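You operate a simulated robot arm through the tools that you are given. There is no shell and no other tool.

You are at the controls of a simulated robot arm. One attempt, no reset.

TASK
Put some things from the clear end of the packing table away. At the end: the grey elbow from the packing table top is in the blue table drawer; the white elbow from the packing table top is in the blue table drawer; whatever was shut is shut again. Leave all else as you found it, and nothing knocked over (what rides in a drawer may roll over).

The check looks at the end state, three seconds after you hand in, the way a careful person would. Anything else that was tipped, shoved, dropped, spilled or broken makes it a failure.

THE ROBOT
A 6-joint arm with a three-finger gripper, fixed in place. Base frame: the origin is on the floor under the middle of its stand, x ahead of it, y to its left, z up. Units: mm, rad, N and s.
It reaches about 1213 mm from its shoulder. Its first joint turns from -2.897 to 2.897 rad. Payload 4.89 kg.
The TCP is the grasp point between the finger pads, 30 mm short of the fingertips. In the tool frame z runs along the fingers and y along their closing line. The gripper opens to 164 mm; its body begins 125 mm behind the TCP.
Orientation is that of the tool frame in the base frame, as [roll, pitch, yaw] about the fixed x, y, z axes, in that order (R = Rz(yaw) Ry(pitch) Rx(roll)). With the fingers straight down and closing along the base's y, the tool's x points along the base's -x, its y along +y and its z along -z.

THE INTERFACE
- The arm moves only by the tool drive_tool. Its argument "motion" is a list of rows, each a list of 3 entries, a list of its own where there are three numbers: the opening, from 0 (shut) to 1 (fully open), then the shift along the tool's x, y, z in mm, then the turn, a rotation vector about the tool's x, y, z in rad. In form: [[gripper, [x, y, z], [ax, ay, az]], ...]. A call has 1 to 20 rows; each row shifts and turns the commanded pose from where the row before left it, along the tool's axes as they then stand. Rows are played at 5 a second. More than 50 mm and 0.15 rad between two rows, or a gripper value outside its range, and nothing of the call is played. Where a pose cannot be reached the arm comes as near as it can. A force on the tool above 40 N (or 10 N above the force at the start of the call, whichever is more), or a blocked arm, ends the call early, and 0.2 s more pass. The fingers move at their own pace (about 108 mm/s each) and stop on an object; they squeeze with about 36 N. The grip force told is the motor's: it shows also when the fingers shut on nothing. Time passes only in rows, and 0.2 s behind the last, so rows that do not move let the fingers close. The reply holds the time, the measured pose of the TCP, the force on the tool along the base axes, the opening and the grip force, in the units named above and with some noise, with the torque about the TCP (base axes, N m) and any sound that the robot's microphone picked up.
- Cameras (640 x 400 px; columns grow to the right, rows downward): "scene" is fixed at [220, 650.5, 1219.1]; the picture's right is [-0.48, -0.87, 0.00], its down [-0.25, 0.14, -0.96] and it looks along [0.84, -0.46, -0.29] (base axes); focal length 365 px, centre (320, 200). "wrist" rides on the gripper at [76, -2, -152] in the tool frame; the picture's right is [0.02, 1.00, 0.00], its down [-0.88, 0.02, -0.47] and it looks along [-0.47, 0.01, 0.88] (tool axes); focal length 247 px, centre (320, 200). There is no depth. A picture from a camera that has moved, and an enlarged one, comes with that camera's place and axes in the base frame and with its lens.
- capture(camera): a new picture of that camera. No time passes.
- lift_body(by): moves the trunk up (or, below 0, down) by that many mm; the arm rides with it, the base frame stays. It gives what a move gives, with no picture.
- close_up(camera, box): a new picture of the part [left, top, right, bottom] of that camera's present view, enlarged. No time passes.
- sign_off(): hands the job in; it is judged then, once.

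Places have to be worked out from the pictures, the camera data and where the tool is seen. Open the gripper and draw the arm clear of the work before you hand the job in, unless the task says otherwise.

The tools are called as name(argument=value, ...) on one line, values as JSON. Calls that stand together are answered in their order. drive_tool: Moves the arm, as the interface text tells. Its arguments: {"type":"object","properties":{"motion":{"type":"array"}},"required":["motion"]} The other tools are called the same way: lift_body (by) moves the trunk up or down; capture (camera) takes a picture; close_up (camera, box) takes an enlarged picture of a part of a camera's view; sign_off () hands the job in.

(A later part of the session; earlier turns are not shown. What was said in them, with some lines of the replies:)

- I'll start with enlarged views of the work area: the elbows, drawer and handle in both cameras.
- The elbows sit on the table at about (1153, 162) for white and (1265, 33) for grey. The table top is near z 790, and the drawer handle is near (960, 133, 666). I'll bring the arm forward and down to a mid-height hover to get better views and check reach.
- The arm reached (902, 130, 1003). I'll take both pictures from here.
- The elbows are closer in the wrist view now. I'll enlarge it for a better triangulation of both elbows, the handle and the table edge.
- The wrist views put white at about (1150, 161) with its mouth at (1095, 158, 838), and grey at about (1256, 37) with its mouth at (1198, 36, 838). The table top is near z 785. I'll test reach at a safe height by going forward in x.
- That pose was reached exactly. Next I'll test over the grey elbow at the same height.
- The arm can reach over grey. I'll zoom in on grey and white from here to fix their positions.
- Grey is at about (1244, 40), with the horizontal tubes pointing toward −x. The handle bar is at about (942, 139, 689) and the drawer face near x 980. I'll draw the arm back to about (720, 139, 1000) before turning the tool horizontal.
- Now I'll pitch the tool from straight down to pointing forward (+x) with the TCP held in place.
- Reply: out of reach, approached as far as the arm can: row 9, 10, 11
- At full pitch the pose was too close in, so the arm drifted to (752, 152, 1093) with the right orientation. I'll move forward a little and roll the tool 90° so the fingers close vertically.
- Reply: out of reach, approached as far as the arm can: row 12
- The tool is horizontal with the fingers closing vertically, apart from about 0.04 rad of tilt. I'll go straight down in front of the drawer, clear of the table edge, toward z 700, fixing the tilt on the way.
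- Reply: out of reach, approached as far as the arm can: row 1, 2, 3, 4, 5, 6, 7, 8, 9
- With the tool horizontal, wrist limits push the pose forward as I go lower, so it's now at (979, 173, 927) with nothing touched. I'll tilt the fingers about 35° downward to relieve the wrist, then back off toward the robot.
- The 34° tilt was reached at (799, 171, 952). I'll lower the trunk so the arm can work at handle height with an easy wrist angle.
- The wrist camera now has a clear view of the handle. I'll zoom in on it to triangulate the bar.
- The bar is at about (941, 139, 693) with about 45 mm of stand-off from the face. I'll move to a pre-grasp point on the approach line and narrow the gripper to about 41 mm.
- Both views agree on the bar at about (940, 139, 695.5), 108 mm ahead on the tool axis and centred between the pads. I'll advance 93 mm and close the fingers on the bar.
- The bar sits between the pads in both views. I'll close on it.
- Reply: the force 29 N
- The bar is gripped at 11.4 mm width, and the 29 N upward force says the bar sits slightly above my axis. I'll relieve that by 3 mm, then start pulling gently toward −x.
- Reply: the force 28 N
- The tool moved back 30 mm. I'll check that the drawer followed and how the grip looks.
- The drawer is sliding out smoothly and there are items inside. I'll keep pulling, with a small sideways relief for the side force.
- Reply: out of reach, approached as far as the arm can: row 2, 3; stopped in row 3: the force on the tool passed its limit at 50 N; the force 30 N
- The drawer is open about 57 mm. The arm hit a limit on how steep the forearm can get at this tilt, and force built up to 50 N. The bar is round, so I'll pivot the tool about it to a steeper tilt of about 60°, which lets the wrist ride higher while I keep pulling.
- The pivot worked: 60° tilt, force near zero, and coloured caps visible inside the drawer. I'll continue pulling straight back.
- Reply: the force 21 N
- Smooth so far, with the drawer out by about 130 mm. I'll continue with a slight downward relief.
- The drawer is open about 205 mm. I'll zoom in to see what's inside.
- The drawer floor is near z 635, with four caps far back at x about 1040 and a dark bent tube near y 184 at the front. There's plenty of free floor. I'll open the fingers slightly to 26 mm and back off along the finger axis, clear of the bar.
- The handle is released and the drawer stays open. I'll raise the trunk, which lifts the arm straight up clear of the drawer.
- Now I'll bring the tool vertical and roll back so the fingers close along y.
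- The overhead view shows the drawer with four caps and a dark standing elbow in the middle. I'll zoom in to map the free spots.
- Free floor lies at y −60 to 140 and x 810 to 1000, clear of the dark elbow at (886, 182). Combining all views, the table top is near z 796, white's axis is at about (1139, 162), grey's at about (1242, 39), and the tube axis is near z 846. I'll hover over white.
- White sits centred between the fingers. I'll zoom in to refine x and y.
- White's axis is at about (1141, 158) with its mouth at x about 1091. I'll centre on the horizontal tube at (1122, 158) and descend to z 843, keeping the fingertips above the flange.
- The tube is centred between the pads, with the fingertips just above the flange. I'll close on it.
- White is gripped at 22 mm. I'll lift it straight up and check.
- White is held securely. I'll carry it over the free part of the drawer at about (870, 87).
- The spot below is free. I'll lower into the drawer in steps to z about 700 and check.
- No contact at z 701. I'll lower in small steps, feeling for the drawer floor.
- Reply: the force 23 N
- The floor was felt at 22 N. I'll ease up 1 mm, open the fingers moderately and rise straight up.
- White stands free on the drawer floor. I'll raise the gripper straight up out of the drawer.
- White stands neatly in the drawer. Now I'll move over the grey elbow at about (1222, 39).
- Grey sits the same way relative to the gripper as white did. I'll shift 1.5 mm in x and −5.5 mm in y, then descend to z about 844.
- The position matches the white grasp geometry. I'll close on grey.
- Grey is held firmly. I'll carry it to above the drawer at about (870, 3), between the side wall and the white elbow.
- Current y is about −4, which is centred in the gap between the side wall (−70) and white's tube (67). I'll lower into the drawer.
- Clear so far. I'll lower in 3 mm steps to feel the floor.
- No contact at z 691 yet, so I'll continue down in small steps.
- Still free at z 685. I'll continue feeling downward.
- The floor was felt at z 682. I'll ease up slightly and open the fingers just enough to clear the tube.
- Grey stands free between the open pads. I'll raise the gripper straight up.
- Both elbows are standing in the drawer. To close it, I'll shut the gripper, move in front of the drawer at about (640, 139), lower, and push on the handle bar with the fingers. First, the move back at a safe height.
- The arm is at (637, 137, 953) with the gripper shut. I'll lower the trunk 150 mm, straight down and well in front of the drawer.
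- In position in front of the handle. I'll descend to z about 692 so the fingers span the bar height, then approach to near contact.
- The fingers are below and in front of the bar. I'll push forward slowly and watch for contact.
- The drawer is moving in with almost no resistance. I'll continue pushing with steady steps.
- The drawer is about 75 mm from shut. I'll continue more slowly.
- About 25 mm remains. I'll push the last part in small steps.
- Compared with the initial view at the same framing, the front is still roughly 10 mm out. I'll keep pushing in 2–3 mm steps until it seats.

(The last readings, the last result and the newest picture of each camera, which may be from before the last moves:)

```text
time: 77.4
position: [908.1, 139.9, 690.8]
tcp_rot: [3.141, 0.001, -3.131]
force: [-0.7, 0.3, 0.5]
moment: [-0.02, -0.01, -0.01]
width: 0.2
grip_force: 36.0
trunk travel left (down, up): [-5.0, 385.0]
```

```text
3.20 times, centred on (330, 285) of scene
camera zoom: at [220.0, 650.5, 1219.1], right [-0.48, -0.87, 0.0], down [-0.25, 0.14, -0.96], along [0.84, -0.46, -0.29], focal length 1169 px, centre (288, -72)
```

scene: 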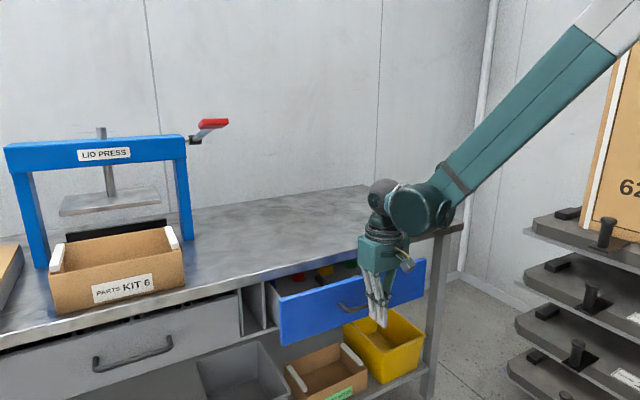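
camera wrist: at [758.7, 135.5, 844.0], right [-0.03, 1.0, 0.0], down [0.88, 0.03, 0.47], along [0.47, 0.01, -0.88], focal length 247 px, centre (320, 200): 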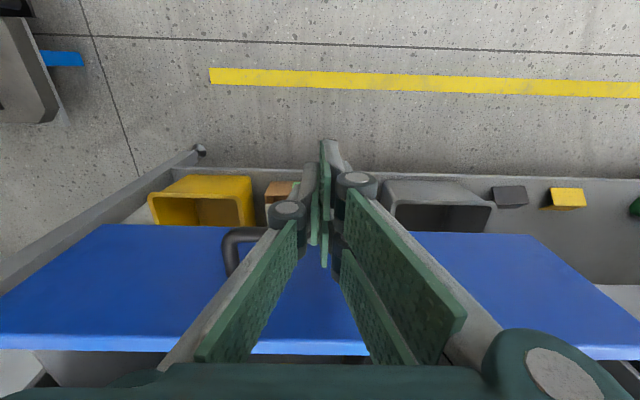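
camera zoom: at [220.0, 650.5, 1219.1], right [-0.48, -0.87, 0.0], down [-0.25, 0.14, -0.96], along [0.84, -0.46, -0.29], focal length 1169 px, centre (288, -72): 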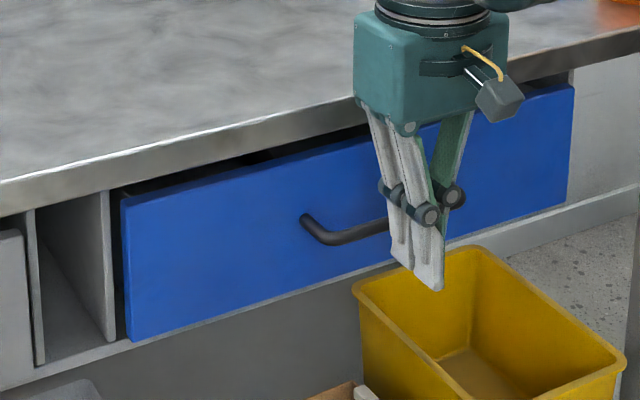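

Almost matched (corner at 197 versus 195 initially). I'll push in 1 mm steps until I feel the stop.

drive_tool(motion=[[0, [-1.2, 0, 0], [0, 0, 0]], [0, [-1.2, 0, 0], [0, 0, 0]], [0, [0, 0, 0], [0, 0, 0]]])

close_up(camera="scene", box=[230, 230, 430, 340])

```text
time: 78.2
position: [910.0, 139.5, 690.2]
tcp_rot: [-3.141, -0.003, -3.134]
force: [-6.3, 0.7, -0.6]
moment: [-0.03, 0.01, 0.01]
width: 0.0
grip_force: 35.9
trunk travel left (down, up): [-5.0, 385.0]
stopped in row 3: the force on the tool passed its limit at 42 N (the readings are from after the stop); the commanded pose is now the measured one
```

```text
3.20 times, centred on (330, 285) of scene
camera zoom: at [220.0, 650.5, 1219.1], right [-0.48, -0.87, 0.0], down [-0.25, 0.14, -0.96], along [0.84, -0.46, -0.29], focal length 1169 px, centre (288, -72)
```

zoom: 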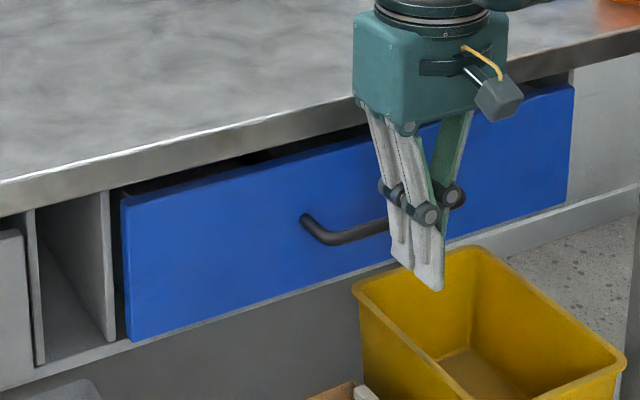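

The stop was felt at 42 N with the front in its original position, so the drawer is shut. I'll retreat straight back from the handle before rising.

drive_tool(motion=[[0, [8, 0, 0], [0, 0, 0]], [0, [20, 0, 0], [0, 0, 0]], [0, [40, 0, 0], [0, 0, 0]], [0, [40, 0, 0], [0, 0, 0]], [0, [40, 0, 0], [0, 0, 0]], [0, [40, 0, 0], [0, 0, 0]], [0, [0, 0, 0], [0, 0, 0]]])

capture(camera="scene")

close_up(camera="scene", box=[230, 230, 430, 340])

capture(camera="wrist")

```text
time: 79.8
position: [720.7, 138.2, 690.3]
tcp_rot: [3.141, -0.004, -3.131]
force: [0.8, 0.3, 0.2]
moment: [0.02, 0.07, 0.0]
width: 0.0
grip_force: 36.1
trunk travel left (down, up): [-5.0, 385.0]
```

```text
taken
```

scene: 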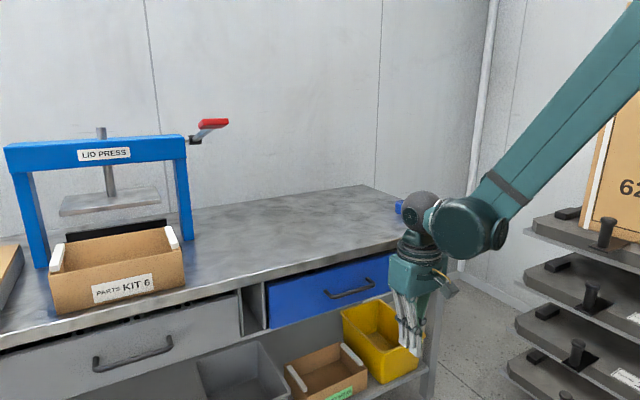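

```text
3.20 times, centred on (330, 285) of scene
camera zoom: at [220.0, 650.5, 1219.1], right [-0.48, -0.87, 0.0], down [-0.25, 0.14, -0.96], along [0.84, -0.46, -0.29], focal length 1169 px, centre (288, -72)
```

zoom: 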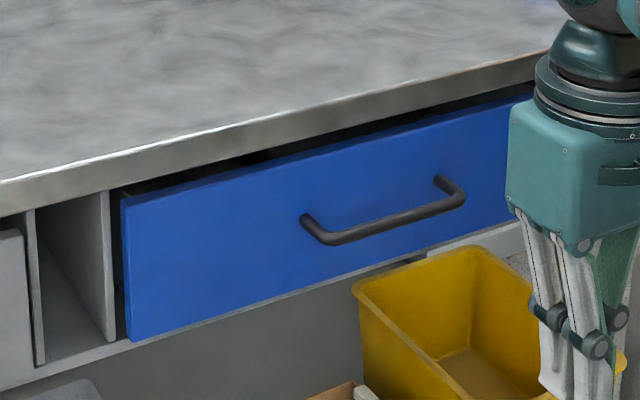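

```text
taken
camera wrist: at [643.7, 136.2, 843.5], right [-0.03, 1.0, 0.0], down [0.88, 0.03, 0.47], along [0.47, 0.01, -0.88], focal length 247 px, centre (320, 200)
```

wrist: 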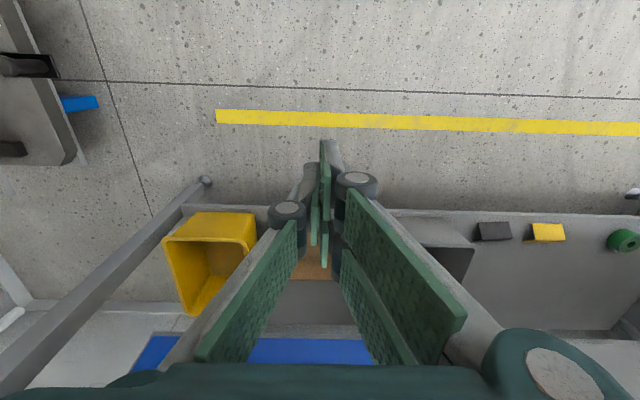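

The drawer front and handle match the initial view exactly. I'll raise the trunk back to its starting height, which lifts the arm straight up.

lift_body(by=120)

drive_tool(motion=[[0.3, [10, 0, -45], [0, 0, 0]], [0.6, [10, 0, -45], [0, 0, 0]], [1, [10, 0, -45], [0, 0, 0]], [1, [10, 20, -40], [0, 0, 0]], [1, [10, 24, -40], [0, 0, 0]], [1, [10, 24, -40], [0, 0, 0]], [1, [10, 24, -40], [0, 0, 0]], [1, [10, 28, -30], [0, 0, 0]], [1, [6, 32, 0], [0, 0, 0]], [1, [6, 32, 0], [0, 0, 0]], [1, [0, 0, 0], [0, 0, 0]]])

capture(camera="scene")

capture(camera="wrist")

```text
time: 81.3
position: [720.5, 139.0, 809.6]
tcp_rot: [-3.142, -0.003, -3.133]
force: [-0.5, 0.1, 0.2]
moment: [0.02, -0.02, 0.02]
width: 0.0
grip_force: 35.5
trunk travel left (down, up): [-125.0, 265.0]
```

```text
time: 83.7
position: [626.8, 322.2, 1136.0]
tcp_rot: [3.141, -0.005, -3.132]
force: [0.6, 0.0, 0.9]
moment: [0.01, 0.03, 0.01]
width: 164.2
grip_force: 0.0
trunk travel left (down, up): [-125.0, 265.0]
```

```text
taken
```

scene: 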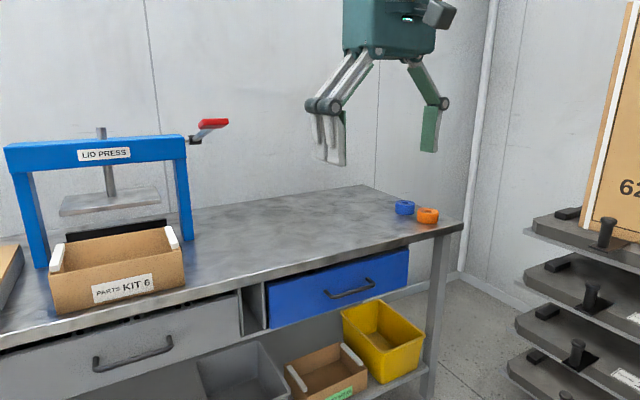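

```text
taken
camera wrist: at [550.1, 318.7, 1287.4], right [-0.03, 1.0, 0.0], down [0.88, 0.03, 0.47], along [0.47, 0.01, -0.88], focal length 247 px, centre (320, 200)
```

wrist: 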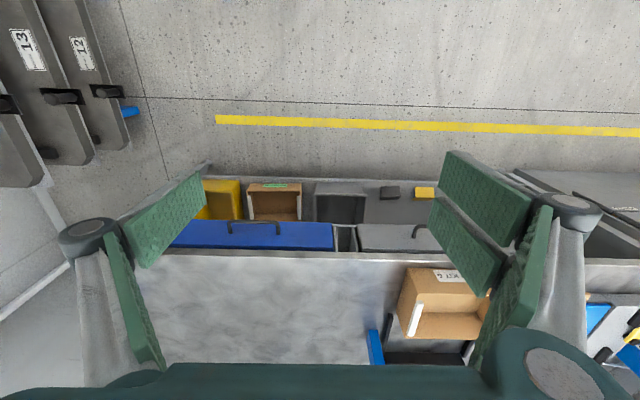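

The arm is back at the start with the gripper open, and the elbows are gone from the table. One last comparison of the drawer front against the first close-up before handing in.

close_up(camera="scene", box=[240, 160, 480, 310])

close_up(camera="scene", box=[230, 230, 430, 340])

```text
2.67 times, centred on (360, 235) of scene
camera zoom: at [220.0, 650.5, 1219.1], right [-0.48, -0.87, 0.0], down [-0.25, 0.14, -0.96], along [0.84, -0.46, -0.29], focal length 974 px, centre (213, 107)
```

zoom: 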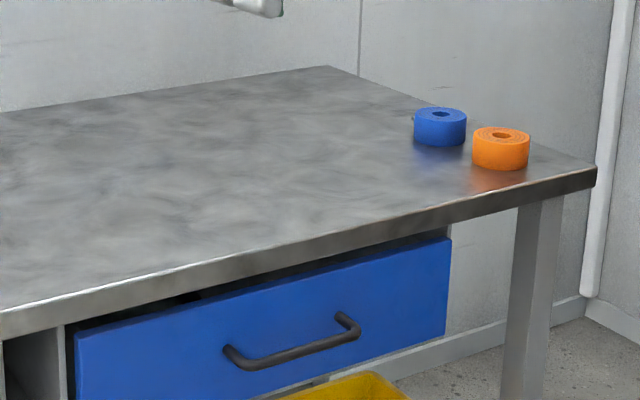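

```text
3.20 times, centred on (330, 285) of scene
camera zoom: at [220.0, 650.5, 1219.1], right [-0.48, -0.87, 0.0], down [-0.25, 0.14, -0.96], along [0.84, -0.46, -0.29], focal length 1169 px, centre (288, -72)
```

zoom: 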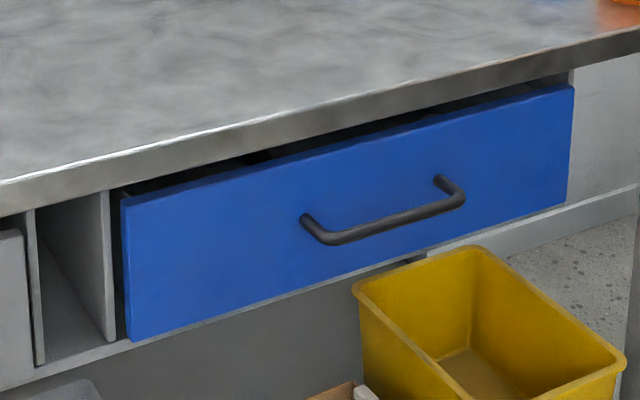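

The drawer front matches the first picture, both elbows are inside, the tapes and bins haven't moved, and the arm is clear with the gripper open. I'm handing the job in.

sign_off()

```text
The job is handed in.
```

The grey and white elbows are both in the blue table drawer, and the drawer is shut again. I handed the job in and haven't seen the check's result.

- **Elbows:** I stood each one upright on the drawer floor, clear of the four caps and the dark elbow already in there. I couldn't see inside once the drawer was closed, so either may have rolled over on the way in.
- **Drawer:** I pushed it until it met its stop. In the last pictures the front and handle sit where they did at the start.
- **Everything else:** In the last pictures the tape rolls, bins and press look unmoved. The arm and trunk are back at their starting positions with the gripper open.
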